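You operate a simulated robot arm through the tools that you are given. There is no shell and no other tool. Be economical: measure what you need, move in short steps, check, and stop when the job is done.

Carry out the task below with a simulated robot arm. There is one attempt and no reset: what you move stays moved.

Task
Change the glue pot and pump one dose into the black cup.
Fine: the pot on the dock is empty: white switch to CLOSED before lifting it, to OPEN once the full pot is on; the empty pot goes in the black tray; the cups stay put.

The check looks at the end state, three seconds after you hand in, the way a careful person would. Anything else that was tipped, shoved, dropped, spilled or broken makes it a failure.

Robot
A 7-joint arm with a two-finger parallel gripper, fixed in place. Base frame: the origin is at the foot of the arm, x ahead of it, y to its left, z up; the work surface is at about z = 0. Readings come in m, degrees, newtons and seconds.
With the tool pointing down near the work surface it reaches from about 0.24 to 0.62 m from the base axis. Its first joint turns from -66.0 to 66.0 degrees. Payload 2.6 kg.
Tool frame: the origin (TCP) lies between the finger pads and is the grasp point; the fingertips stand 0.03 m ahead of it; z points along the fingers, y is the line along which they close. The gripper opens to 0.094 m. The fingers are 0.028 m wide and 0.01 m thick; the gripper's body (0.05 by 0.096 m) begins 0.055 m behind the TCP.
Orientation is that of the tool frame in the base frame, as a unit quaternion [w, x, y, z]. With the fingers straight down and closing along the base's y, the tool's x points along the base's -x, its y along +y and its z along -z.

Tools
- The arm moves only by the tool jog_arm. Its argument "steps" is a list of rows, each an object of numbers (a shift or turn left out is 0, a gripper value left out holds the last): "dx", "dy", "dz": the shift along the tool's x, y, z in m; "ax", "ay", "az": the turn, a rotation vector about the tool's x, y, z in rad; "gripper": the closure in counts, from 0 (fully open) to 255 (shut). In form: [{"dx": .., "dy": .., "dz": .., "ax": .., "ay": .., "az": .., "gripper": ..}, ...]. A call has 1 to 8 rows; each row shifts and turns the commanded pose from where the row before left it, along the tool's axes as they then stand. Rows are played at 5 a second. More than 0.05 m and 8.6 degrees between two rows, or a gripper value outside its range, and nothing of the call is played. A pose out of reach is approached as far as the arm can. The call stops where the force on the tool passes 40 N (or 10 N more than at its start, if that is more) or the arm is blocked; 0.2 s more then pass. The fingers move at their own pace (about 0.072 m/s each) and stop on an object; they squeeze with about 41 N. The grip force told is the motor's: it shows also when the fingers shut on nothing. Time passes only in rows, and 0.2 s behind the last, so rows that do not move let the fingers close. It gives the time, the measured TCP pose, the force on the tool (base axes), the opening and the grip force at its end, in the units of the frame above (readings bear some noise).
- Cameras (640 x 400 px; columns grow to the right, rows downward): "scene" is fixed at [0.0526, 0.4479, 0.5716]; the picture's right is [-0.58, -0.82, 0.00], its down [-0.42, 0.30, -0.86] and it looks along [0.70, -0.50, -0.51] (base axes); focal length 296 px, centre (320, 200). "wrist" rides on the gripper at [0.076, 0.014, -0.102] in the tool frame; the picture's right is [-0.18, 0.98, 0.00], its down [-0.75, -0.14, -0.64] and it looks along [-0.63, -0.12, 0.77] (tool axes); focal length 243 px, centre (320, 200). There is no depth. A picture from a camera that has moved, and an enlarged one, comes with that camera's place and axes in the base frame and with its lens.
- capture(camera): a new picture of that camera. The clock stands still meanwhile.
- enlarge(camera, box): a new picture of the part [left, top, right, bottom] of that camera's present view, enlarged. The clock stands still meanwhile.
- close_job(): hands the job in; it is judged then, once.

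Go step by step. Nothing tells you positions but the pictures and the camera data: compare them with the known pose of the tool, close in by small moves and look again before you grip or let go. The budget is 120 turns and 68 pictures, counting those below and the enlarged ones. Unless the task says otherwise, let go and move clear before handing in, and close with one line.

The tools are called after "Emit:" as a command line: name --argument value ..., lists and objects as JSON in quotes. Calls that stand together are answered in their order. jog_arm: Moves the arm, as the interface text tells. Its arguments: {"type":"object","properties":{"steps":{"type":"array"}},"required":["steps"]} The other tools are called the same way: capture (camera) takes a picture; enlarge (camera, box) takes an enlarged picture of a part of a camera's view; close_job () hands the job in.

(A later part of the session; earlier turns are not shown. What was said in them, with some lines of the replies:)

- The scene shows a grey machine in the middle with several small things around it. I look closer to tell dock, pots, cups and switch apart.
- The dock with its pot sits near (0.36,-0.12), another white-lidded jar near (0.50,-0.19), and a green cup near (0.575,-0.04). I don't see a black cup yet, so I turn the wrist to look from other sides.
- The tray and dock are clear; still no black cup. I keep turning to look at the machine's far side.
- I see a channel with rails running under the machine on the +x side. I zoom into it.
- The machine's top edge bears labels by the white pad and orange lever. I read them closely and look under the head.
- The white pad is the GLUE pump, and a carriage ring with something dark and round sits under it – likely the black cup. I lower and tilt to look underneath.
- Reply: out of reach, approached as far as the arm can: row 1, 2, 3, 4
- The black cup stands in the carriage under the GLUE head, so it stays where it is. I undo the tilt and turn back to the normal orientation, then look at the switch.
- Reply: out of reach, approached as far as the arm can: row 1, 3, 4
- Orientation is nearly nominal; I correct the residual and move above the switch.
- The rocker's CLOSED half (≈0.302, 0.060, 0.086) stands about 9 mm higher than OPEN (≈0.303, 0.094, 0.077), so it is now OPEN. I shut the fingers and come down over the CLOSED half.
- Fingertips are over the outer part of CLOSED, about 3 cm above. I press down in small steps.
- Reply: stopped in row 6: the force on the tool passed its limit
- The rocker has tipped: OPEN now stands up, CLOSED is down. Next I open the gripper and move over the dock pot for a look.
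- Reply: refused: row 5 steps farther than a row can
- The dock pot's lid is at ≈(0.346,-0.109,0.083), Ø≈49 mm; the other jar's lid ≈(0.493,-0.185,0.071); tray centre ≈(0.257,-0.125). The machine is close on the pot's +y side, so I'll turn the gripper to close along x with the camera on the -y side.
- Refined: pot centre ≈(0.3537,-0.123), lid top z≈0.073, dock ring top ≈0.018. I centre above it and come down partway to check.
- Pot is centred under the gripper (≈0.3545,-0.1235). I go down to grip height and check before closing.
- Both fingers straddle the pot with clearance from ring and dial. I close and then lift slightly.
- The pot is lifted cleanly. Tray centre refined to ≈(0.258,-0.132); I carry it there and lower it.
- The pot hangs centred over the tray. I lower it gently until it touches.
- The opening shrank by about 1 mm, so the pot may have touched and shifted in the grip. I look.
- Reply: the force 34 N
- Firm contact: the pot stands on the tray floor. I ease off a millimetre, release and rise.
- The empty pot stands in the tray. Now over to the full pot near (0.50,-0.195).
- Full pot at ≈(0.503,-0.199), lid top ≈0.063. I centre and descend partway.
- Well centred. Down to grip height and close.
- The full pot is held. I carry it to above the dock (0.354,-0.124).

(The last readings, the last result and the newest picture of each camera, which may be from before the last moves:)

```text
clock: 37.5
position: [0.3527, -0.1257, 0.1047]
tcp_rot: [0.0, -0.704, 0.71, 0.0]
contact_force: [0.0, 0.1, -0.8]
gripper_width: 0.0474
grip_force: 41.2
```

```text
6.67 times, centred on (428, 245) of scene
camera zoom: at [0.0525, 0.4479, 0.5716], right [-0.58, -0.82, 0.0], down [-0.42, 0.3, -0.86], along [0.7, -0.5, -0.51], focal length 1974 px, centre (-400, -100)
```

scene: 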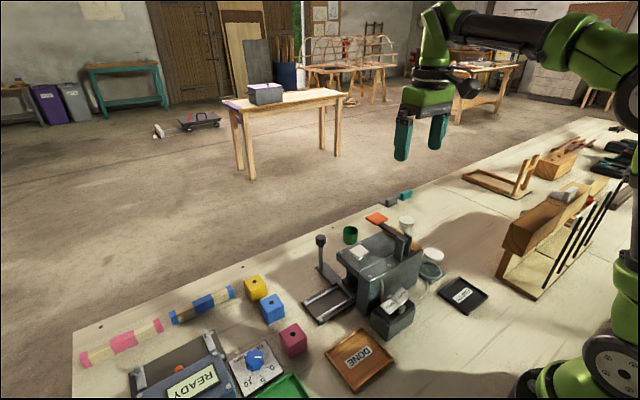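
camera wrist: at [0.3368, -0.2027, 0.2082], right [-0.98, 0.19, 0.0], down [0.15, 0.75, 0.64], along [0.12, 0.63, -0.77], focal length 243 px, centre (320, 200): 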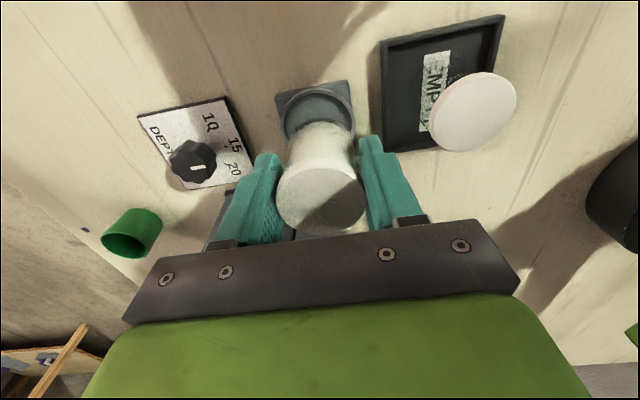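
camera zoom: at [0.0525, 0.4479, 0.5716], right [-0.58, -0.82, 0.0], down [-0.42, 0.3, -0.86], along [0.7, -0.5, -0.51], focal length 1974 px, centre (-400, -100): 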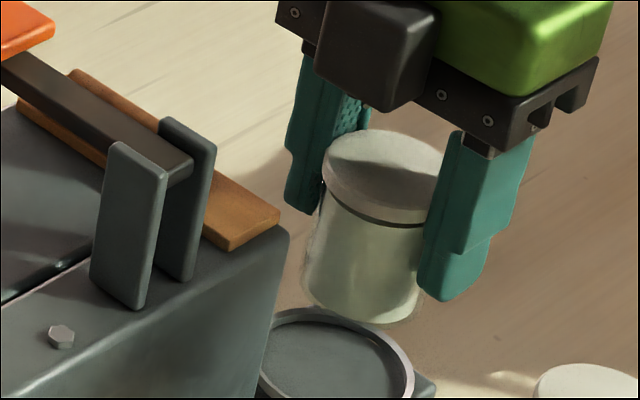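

The pot hangs over the dock ring, aligned with the empty pot's former place. I lower it to just above ring level and check.

Emit:
jog_arm --steps '[{"dz": 0.015}, {"dz": 0.008}, {"dz": 0.004}, {}]'

Emit:
enlarge --camera "wrist" --box '[240, 80, 400, 180]'

Emit:
enlarge --camera "scene" --box '[390, 225, 470, 275]'

```text
clock: 38.5
position: [0.3541, -0.1255, 0.0774]
tcp_rot: [0.001, -0.705, 0.709, 0.0]
contact_force: [0.7, -0.7, 0.4]
gripper_width: 0.048
grip_force: 40.8
```

```text
4.00 times, centred on (320, 130) of wrist
camera zoom: at [0.3388, -0.2023, 0.1801], right [-0.98, 0.19, 0.0], down [0.15, 0.75, 0.64], along [0.12, 0.63, -0.77], focal length 970 px, centre (320, 480)
```

zoom: 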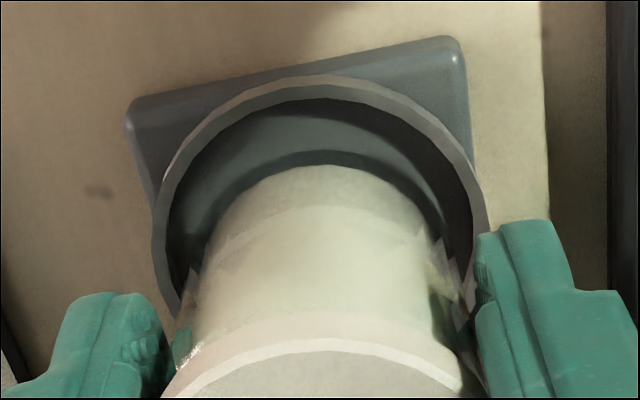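

```text
8.00 times, centred on (430, 250) of scene
camera zoom: at [0.0526, 0.4479, 0.5716], right [-0.58, -0.82, 0.0], down [-0.42, 0.3, -0.86], along [0.7, -0.5, -0.51], focal length 2369 px, centre (-560, -200)
```

zoom: 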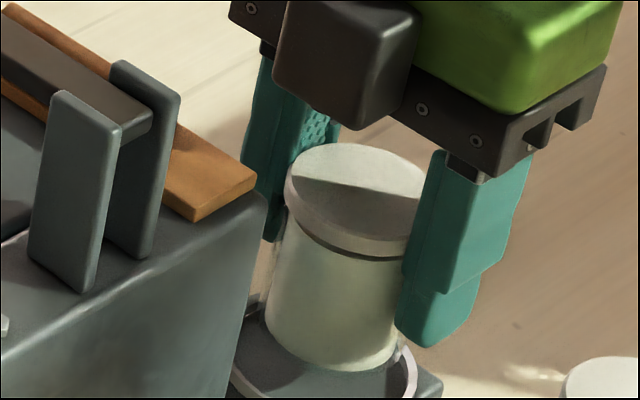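

The pot bottom is centred in the ring from both views. I lower it in small steps until it seats.

Emit:
jog_arm --steps '[{"dz": 0.004}, {"dz": 0.004}, {"dz": 0.003}, {}]'

Emit:
jog_arm --steps '[{"dz": 0.002}, {}]'

```text
clock: 39.5
position: [0.3546, -0.1245, 0.0646]
tcp_rot: [0.001, -0.704, 0.71, 0.001]
contact_force: [-0.6, 0.4, -0.9]
gripper_width: 0.0475
grip_force: 40.8
```

```text
clock: 40.1
position: [0.3548, -0.1247, 0.0634]
tcp_rot: [0.0, -0.704, 0.71, 0.0]
contact_force: [-0.4, 0.1, 2.8]
gripper_width: 0.0464
grip_force: 41.3
```

Emit:
jog_arm --steps '[{"dz": 0.001}, {}]'

Emit:
enlarge --camera "wrist" --box '[240, 80, 400, 180]'

Emit:
enlarge --camera "scene" --box '[390, 235, 470, 285]'

```text
clock: 40.7
position: [0.3552, -0.125, 0.0626]
tcp_rot: [0.001, -0.704, 0.71, 0.001]
contact_force: [-1.4, 3.9, 16.4]
gripper_width: 0.0461
grip_force: 40.5
```

```text
4.00 times, centred on (320, 130) of wrist
camera zoom: at [0.3395, -0.2017, 0.1664], right [-0.98, 0.19, 0.0], down [0.15, 0.75, 0.64], along [0.12, 0.63, -0.77], focal length 970 px, centre (320, 480)
```

zoom: 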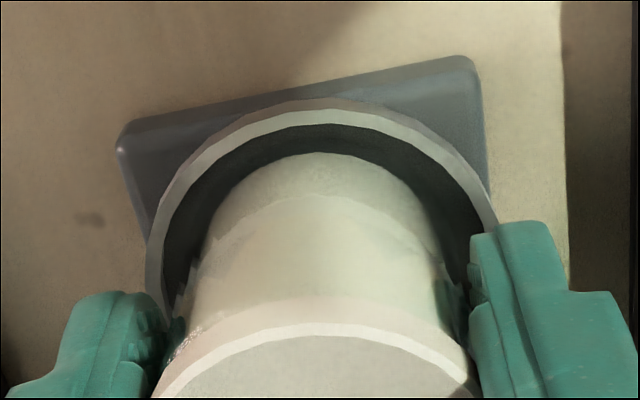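

```text
8.00 times, centred on (430, 260) of scene
camera zoom: at [0.0525, 0.4479, 0.5716], right [-0.58, -0.82, 0.0], down [-0.42, 0.3, -0.86], along [0.7, -0.5, -0.51], focal length 2369 px, centre (-560, -280)
```

zoom: 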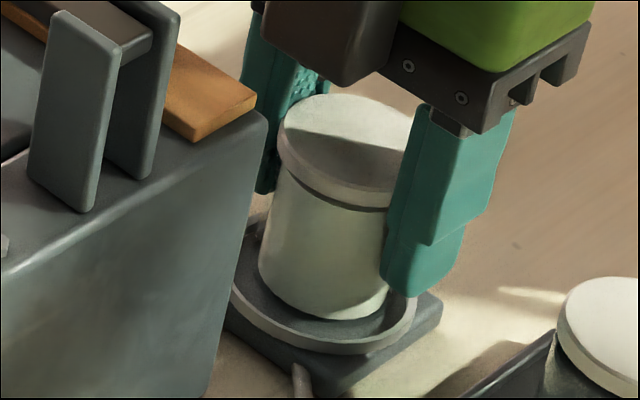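

It is seated (16 N) inside the ring, at the same lid position as the old pot. I release and rise.

Emit:
jog_arm --steps '[{"dz": -0.001}, {"gripper": 150}, {"gripper": 80}, {"gripper": 0}, {}, {}]'

Emit:
jog_arm --steps '[{"dz": -0.02}, {"dz": -0.04}, {"dz": -0.05}, {"dz": -0.05}]'

Emit:
enlarge --camera "wrist" --box '[240, 0, 460, 137]'

Emit:
enlarge --camera "scene" --box '[390, 235, 470, 285]'

```text
clock: 42.1
position: [0.355, -0.1255, 0.0635]
tcp_rot: [0.001, -0.705, 0.71, 0.001]
contact_force: [0.1, 0.1, -0.9]
gripper_width: 0.0943
grip_force: 0.1
```

```text
clock: 43.1
position: [0.3525, -0.125, 0.2226]
tcp_rot: [0.0, -0.705, 0.709, 0.001]
contact_force: [1.2, 0.1, 0.7]
gripper_width: 0.0937
grip_force: 0.1
```

```text
2.91 times, centred on (350, 68) of wrist
camera zoom: at [0.3378, -0.2018, 0.3247], right [-0.98, 0.19, 0.0], down [0.15, 0.75, 0.64], along [0.12, 0.63, -0.77], focal length 706 px, centre (233, 582)
```

zoom: 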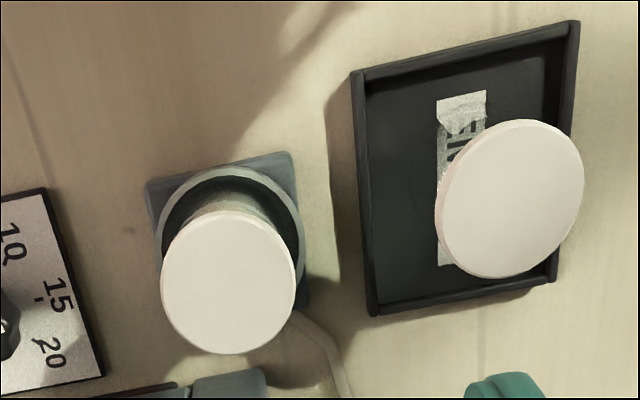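

```text
8.00 times, centred on (430, 260) of scene
camera zoom: at [0.0526, 0.4479, 0.5716], right [-0.58, -0.82, 0.0], down [-0.42, 0.3, -0.86], along [0.7, -0.5, -0.51], focal length 2369 px, centre (-560, -280)
```

zoom: 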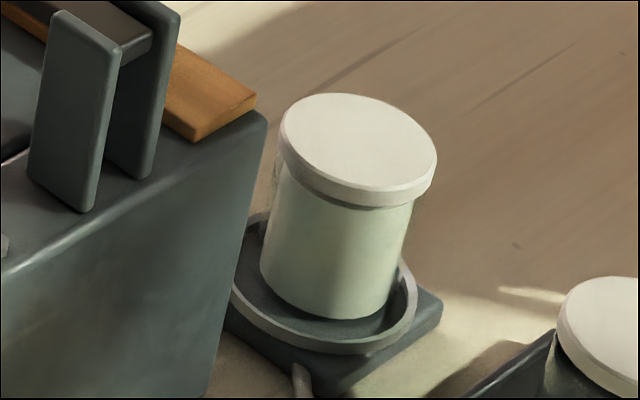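

Both pots stand upright and the full one is seated. Next the switch: I rotate the tool back, shut the fingers and go above the OPEN half.

Emit:
jog_arm --steps '[{"dz": -0.03, "az": 0.143, "gripper": 255}, {"az": 0.143}, {"az": 0.143}, {"az": 0.143}, {"az": 0.143}, {"az": 0.143}, {"az": 0.143}, {"az": 0.143}]'

Emit:
jog_arm --steps '[{"az": 0.143}, {"az": 0.143}, {"az": 0.137}, {"dy": 0.045, "dx": 0.01}, {"dy": 0.045, "dx": 0.01}, {"dy": 0.045, "dx": 0.01}, {"dy": 0.045, "dx": 0.01}, {"dy": 0.042, "dx": 0.01}]'

```text
clock: 44.9
position: [0.3536, -0.1244, 0.2523]
tcp_rot: [0.001, -0.206, 0.978, 0.001]
contact_force: [-0.3, -0.3, 0.3]
gripper_width: 0.0
grip_force: 33.2
```

```text
clock: 46.7
position: [0.307, 0.0945, 0.2537]
tcp_rot: [0.0, 0.001, 1.0, 0.0]
contact_force: [-0.1, -0.7, -0.7]
gripper_width: 0.0
grip_force: 33.1
```

Emit:
jog_arm --steps '[{"dx": 0.004, "dy": 0.0055}, {"dz": 0.045}, {"dz": 0.045}, {"dz": 0.018}]'

Emit:
enlarge --camera "scene" --box '[340, 250, 452, 320]'

```text
clock: 47.7
position: [0.3004, 0.1023, 0.1449]
tcp_rot: [0.0, 0.003, 1.0, 0.001]
contact_force: [-0.3, 0.5, -0.4]
gripper_width: 0.0
grip_force: 33.0
```

```text
5.71 times, centred on (396, 285) of scene
camera zoom: at [0.0526, 0.4479, 0.5716], right [-0.58, -0.82, 0.0], down [-0.42, 0.3, -0.86], along [0.7, -0.5, -0.51], focal length 1692 px, centre (-114, -286)
```

zoom: 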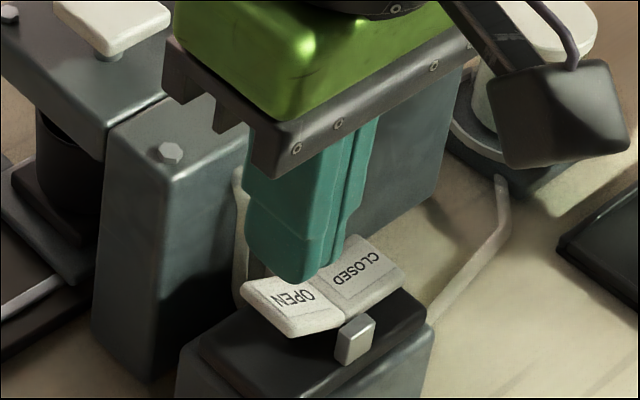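

The fingertips are over the OPEN half. Press down in small steps.

Emit:
jog_arm --steps '[{"dz": 0.015}, {"dz": 0.008}, {"dz": 0.005}, {"dz": 0.005}, {"dz": 0.005}, {"dz": 0.004}]'

Emit:
jog_arm --steps '[{"dz": -0.03}, {"dz": -0.04}, {"dz": -0.05}]'

Emit:
enlarge --camera "scene" --box '[340, 250, 452, 320]'

```text
clock: 49.1
position: [0.3004, 0.1017, 0.1053]
tcp_rot: [0.0, 0.003, 1.0, 0.002]
contact_force: [-12.0, -5.5, 33.0]
gripper_width: 0.0002
grip_force: 32.8
```

```text
clock: 49.9
position: [0.3004, 0.1028, 0.2238]
tcp_rot: [0.0, 0.002, 1.0, 0.001]
contact_force: [0.0, 0.6, -0.1]
gripper_width: 0.0
grip_force: 32.9
```

```text
5.71 times, centred on (396, 285) of scene
camera zoom: at [0.0526, 0.4479, 0.5716], right [-0.58, -0.82, 0.0], down [-0.42, 0.3, -0.86], along [0.7, -0.5, -0.51], focal length 1692 px, centre (-114, -286)
```

zoom: 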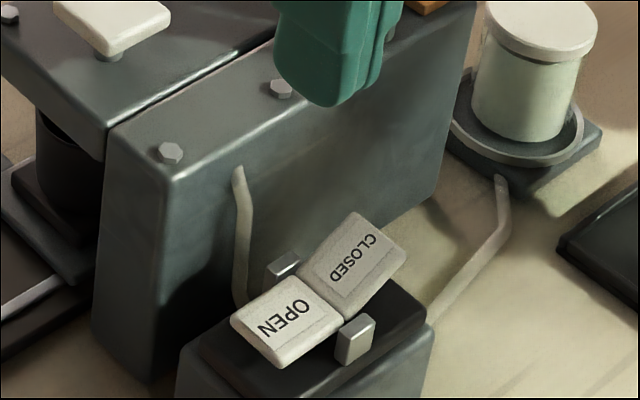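

The switch is OPEN again. The white GLUE pad is at roughly (0.413,0.082,0.136); I move above it and check.

Emit:
jog_arm --steps '[{"dz": -0.03}, {"dx": -0.045, "dy": -0.008}, {"dx": -0.045, "dy": -0.008}, {"dx": -0.02, "dy": -0.005}]'

Emit:
capture --camera "wrist"

Emit:
enlarge --camera "scene" --box '[310, 210, 422, 280]'

```text
clock: 50.9
position: [0.4122, 0.0809, 0.2528]
tcp_rot: [0.0, 0.002, 1.0, 0.001]
contact_force: [0.0, 0.7, -0.1]
gripper_width: 0.0
grip_force: 32.6
```

```text
16 pictures are left
camera wrist: at [0.3346, 0.0949, 0.356], right [0.19, 0.98, 0.0], down [0.75, -0.14, 0.64], along [0.63, -0.12, -0.77], focal length 243 px, centre (320, 200)
```

wrist: 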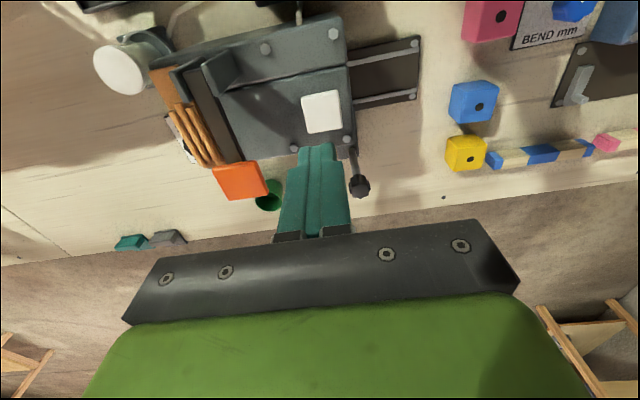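

```text
5.71 times, centred on (366, 245) of scene
camera zoom: at [0.0526, 0.4479, 0.5716], right [-0.58, -0.82, 0.0], down [-0.42, 0.3, -0.86], along [0.7, -0.5, -0.51], focal length 1692 px, centre (57, -57)
```

zoom: 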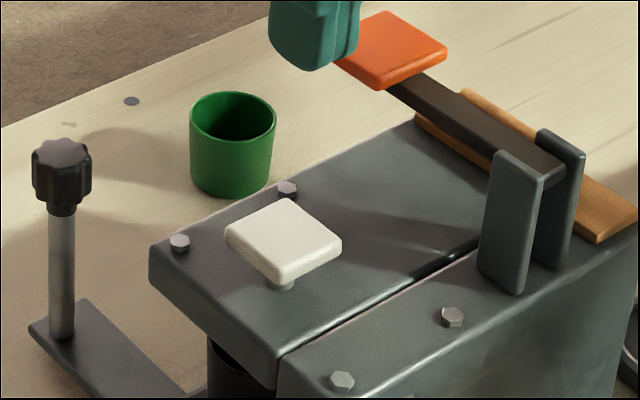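

The pad is at (0.413,0.0815,0.138), right below the fingertips. I descend close, then press once, steadily, to its stop.

Emit:
jog_arm --steps '[{"dz": 0.04}, {"dz": 0.025}]'

Emit:
enlarge --camera "scene" --box '[310, 210, 422, 280]'

```text
clock: 51.5
position: [0.4106, 0.0814, 0.1876]
tcp_rot: [0.001, 0.002, 1.0, 0.001]
contact_force: [-0.1, -0.1, 0.5]
gripper_width: 0.0002
grip_force: 33.5
```

```text
5.71 times, centred on (366, 245) of scene
camera zoom: at [0.0526, 0.4479, 0.5716], right [-0.58, -0.82, 0.0], down [-0.42, 0.3, -0.86], along [0.7, -0.5, -0.51], focal length 1692 px, centre (57, -57)
```

zoom: 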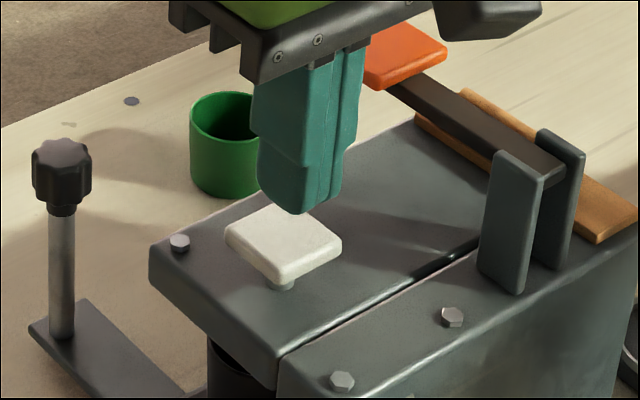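

Emit:
jog_arm --steps '[{"dz": 0.012}, {"dz": 0.006}, {"dz": 0.004}, {"dz": 0.004}, {"dz": 0.003}, {"dz": 0.003}]'

```text
clock: 52.9
position: [0.4104, 0.082, 0.1571]
tcp_rot: [0.001, 0.002, 1.0, 0.001]
contact_force: [1.0, 0.0, 6.7]
gripper_width: 0.0
grip_force: 33.1
```

The pad yields with 6.7 N after about 11 mm; I keep going to the stop.

Emit:
jog_arm --steps '[{"dz": 0.002}, {"dz": 0.002}, {"dz": 0.002}, {"dz": 0.002}]'

Emit:
enlarge --camera "scene" --box '[310, 210, 422, 280]'

```text
clock: 53.5
position: [0.4105, 0.0808, 0.1566]
tcp_rot: [0.002, 0.003, 1.0, 0.002]
contact_force: [-4.7, -1.8, 10.4]
gripper_width: 0.0003
grip_force: 33.5
stopped in row 2: the force on the tool passed its limit (the readings are from after the stop); the commanded pose is now the measured one
```

```text
5.71 times, centred on (366, 245) of scene
camera zoom: at [0.0525, 0.4479, 0.5716], right [-0.58, -0.82, 0.0], down [-0.42, 0.3, -0.86], along [0.7, -0.5, -0.51], focal length 1692 px, centre (57, -57)
```

zoom: 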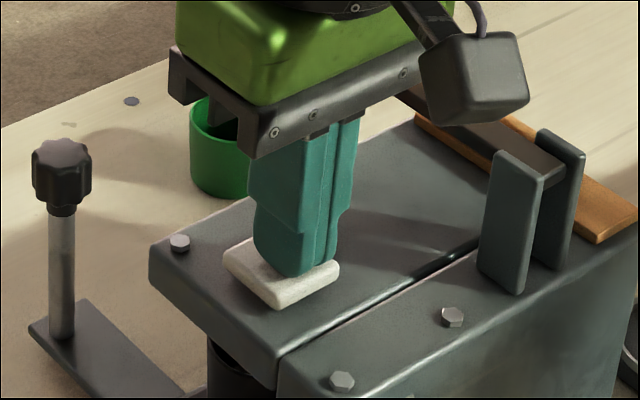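

The pad is down on the housing – one full stroke. I release it and move up and clear.

Emit:
jog_arm --steps '[{"dz": -0.01}, {"dz": -0.02}, {"dz": -0.04}, {"dz": -0.05}, {"dz": -0.05}, {"dz": -0.04}]'

Emit:
enlarge --camera "scene" --box '[300, 200, 460, 320]'

```text
clock: 54.9
position: [0.4054, 0.0802, 0.368]
tcp_rot: [0.001, 0.003, 1.0, 0.002]
contact_force: [-0.2, -0.1, 0.1]
gripper_width: 0.0
grip_force: 32.8
```

```text
3.33 times, centred on (380, 260) of scene
camera zoom: at [0.0526, 0.4479, 0.5716], right [-0.58, -0.82, 0.0], down [-0.42, 0.3, -0.86], along [0.7, -0.5, -0.51], focal length 987 px, centre (120, 0)
```

zoom: 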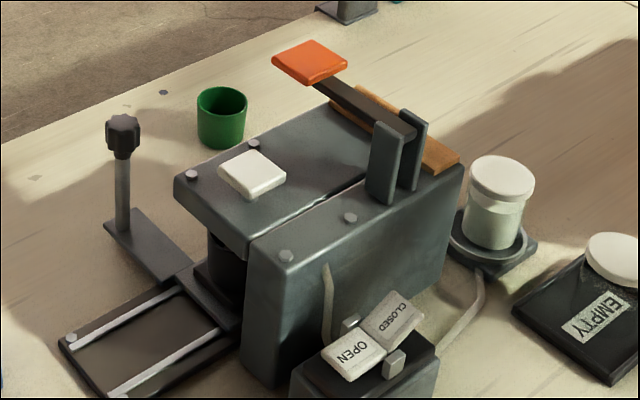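

The pad is back up, the pot's glue level has dropped by one dose, and the switch reads OPEN. The empty pot is in the tray and the cups haven't moved, so I hand in.

Emit:
close_job

```text
The job is handed in.
```

The pot is changed: the empty one is in the black tray, the full one is on the dock and the switch is OPEN. I pumped one dose at the black cup; the pot's level dropped, but I couldn't see into the cup to confirm the glue is in it.
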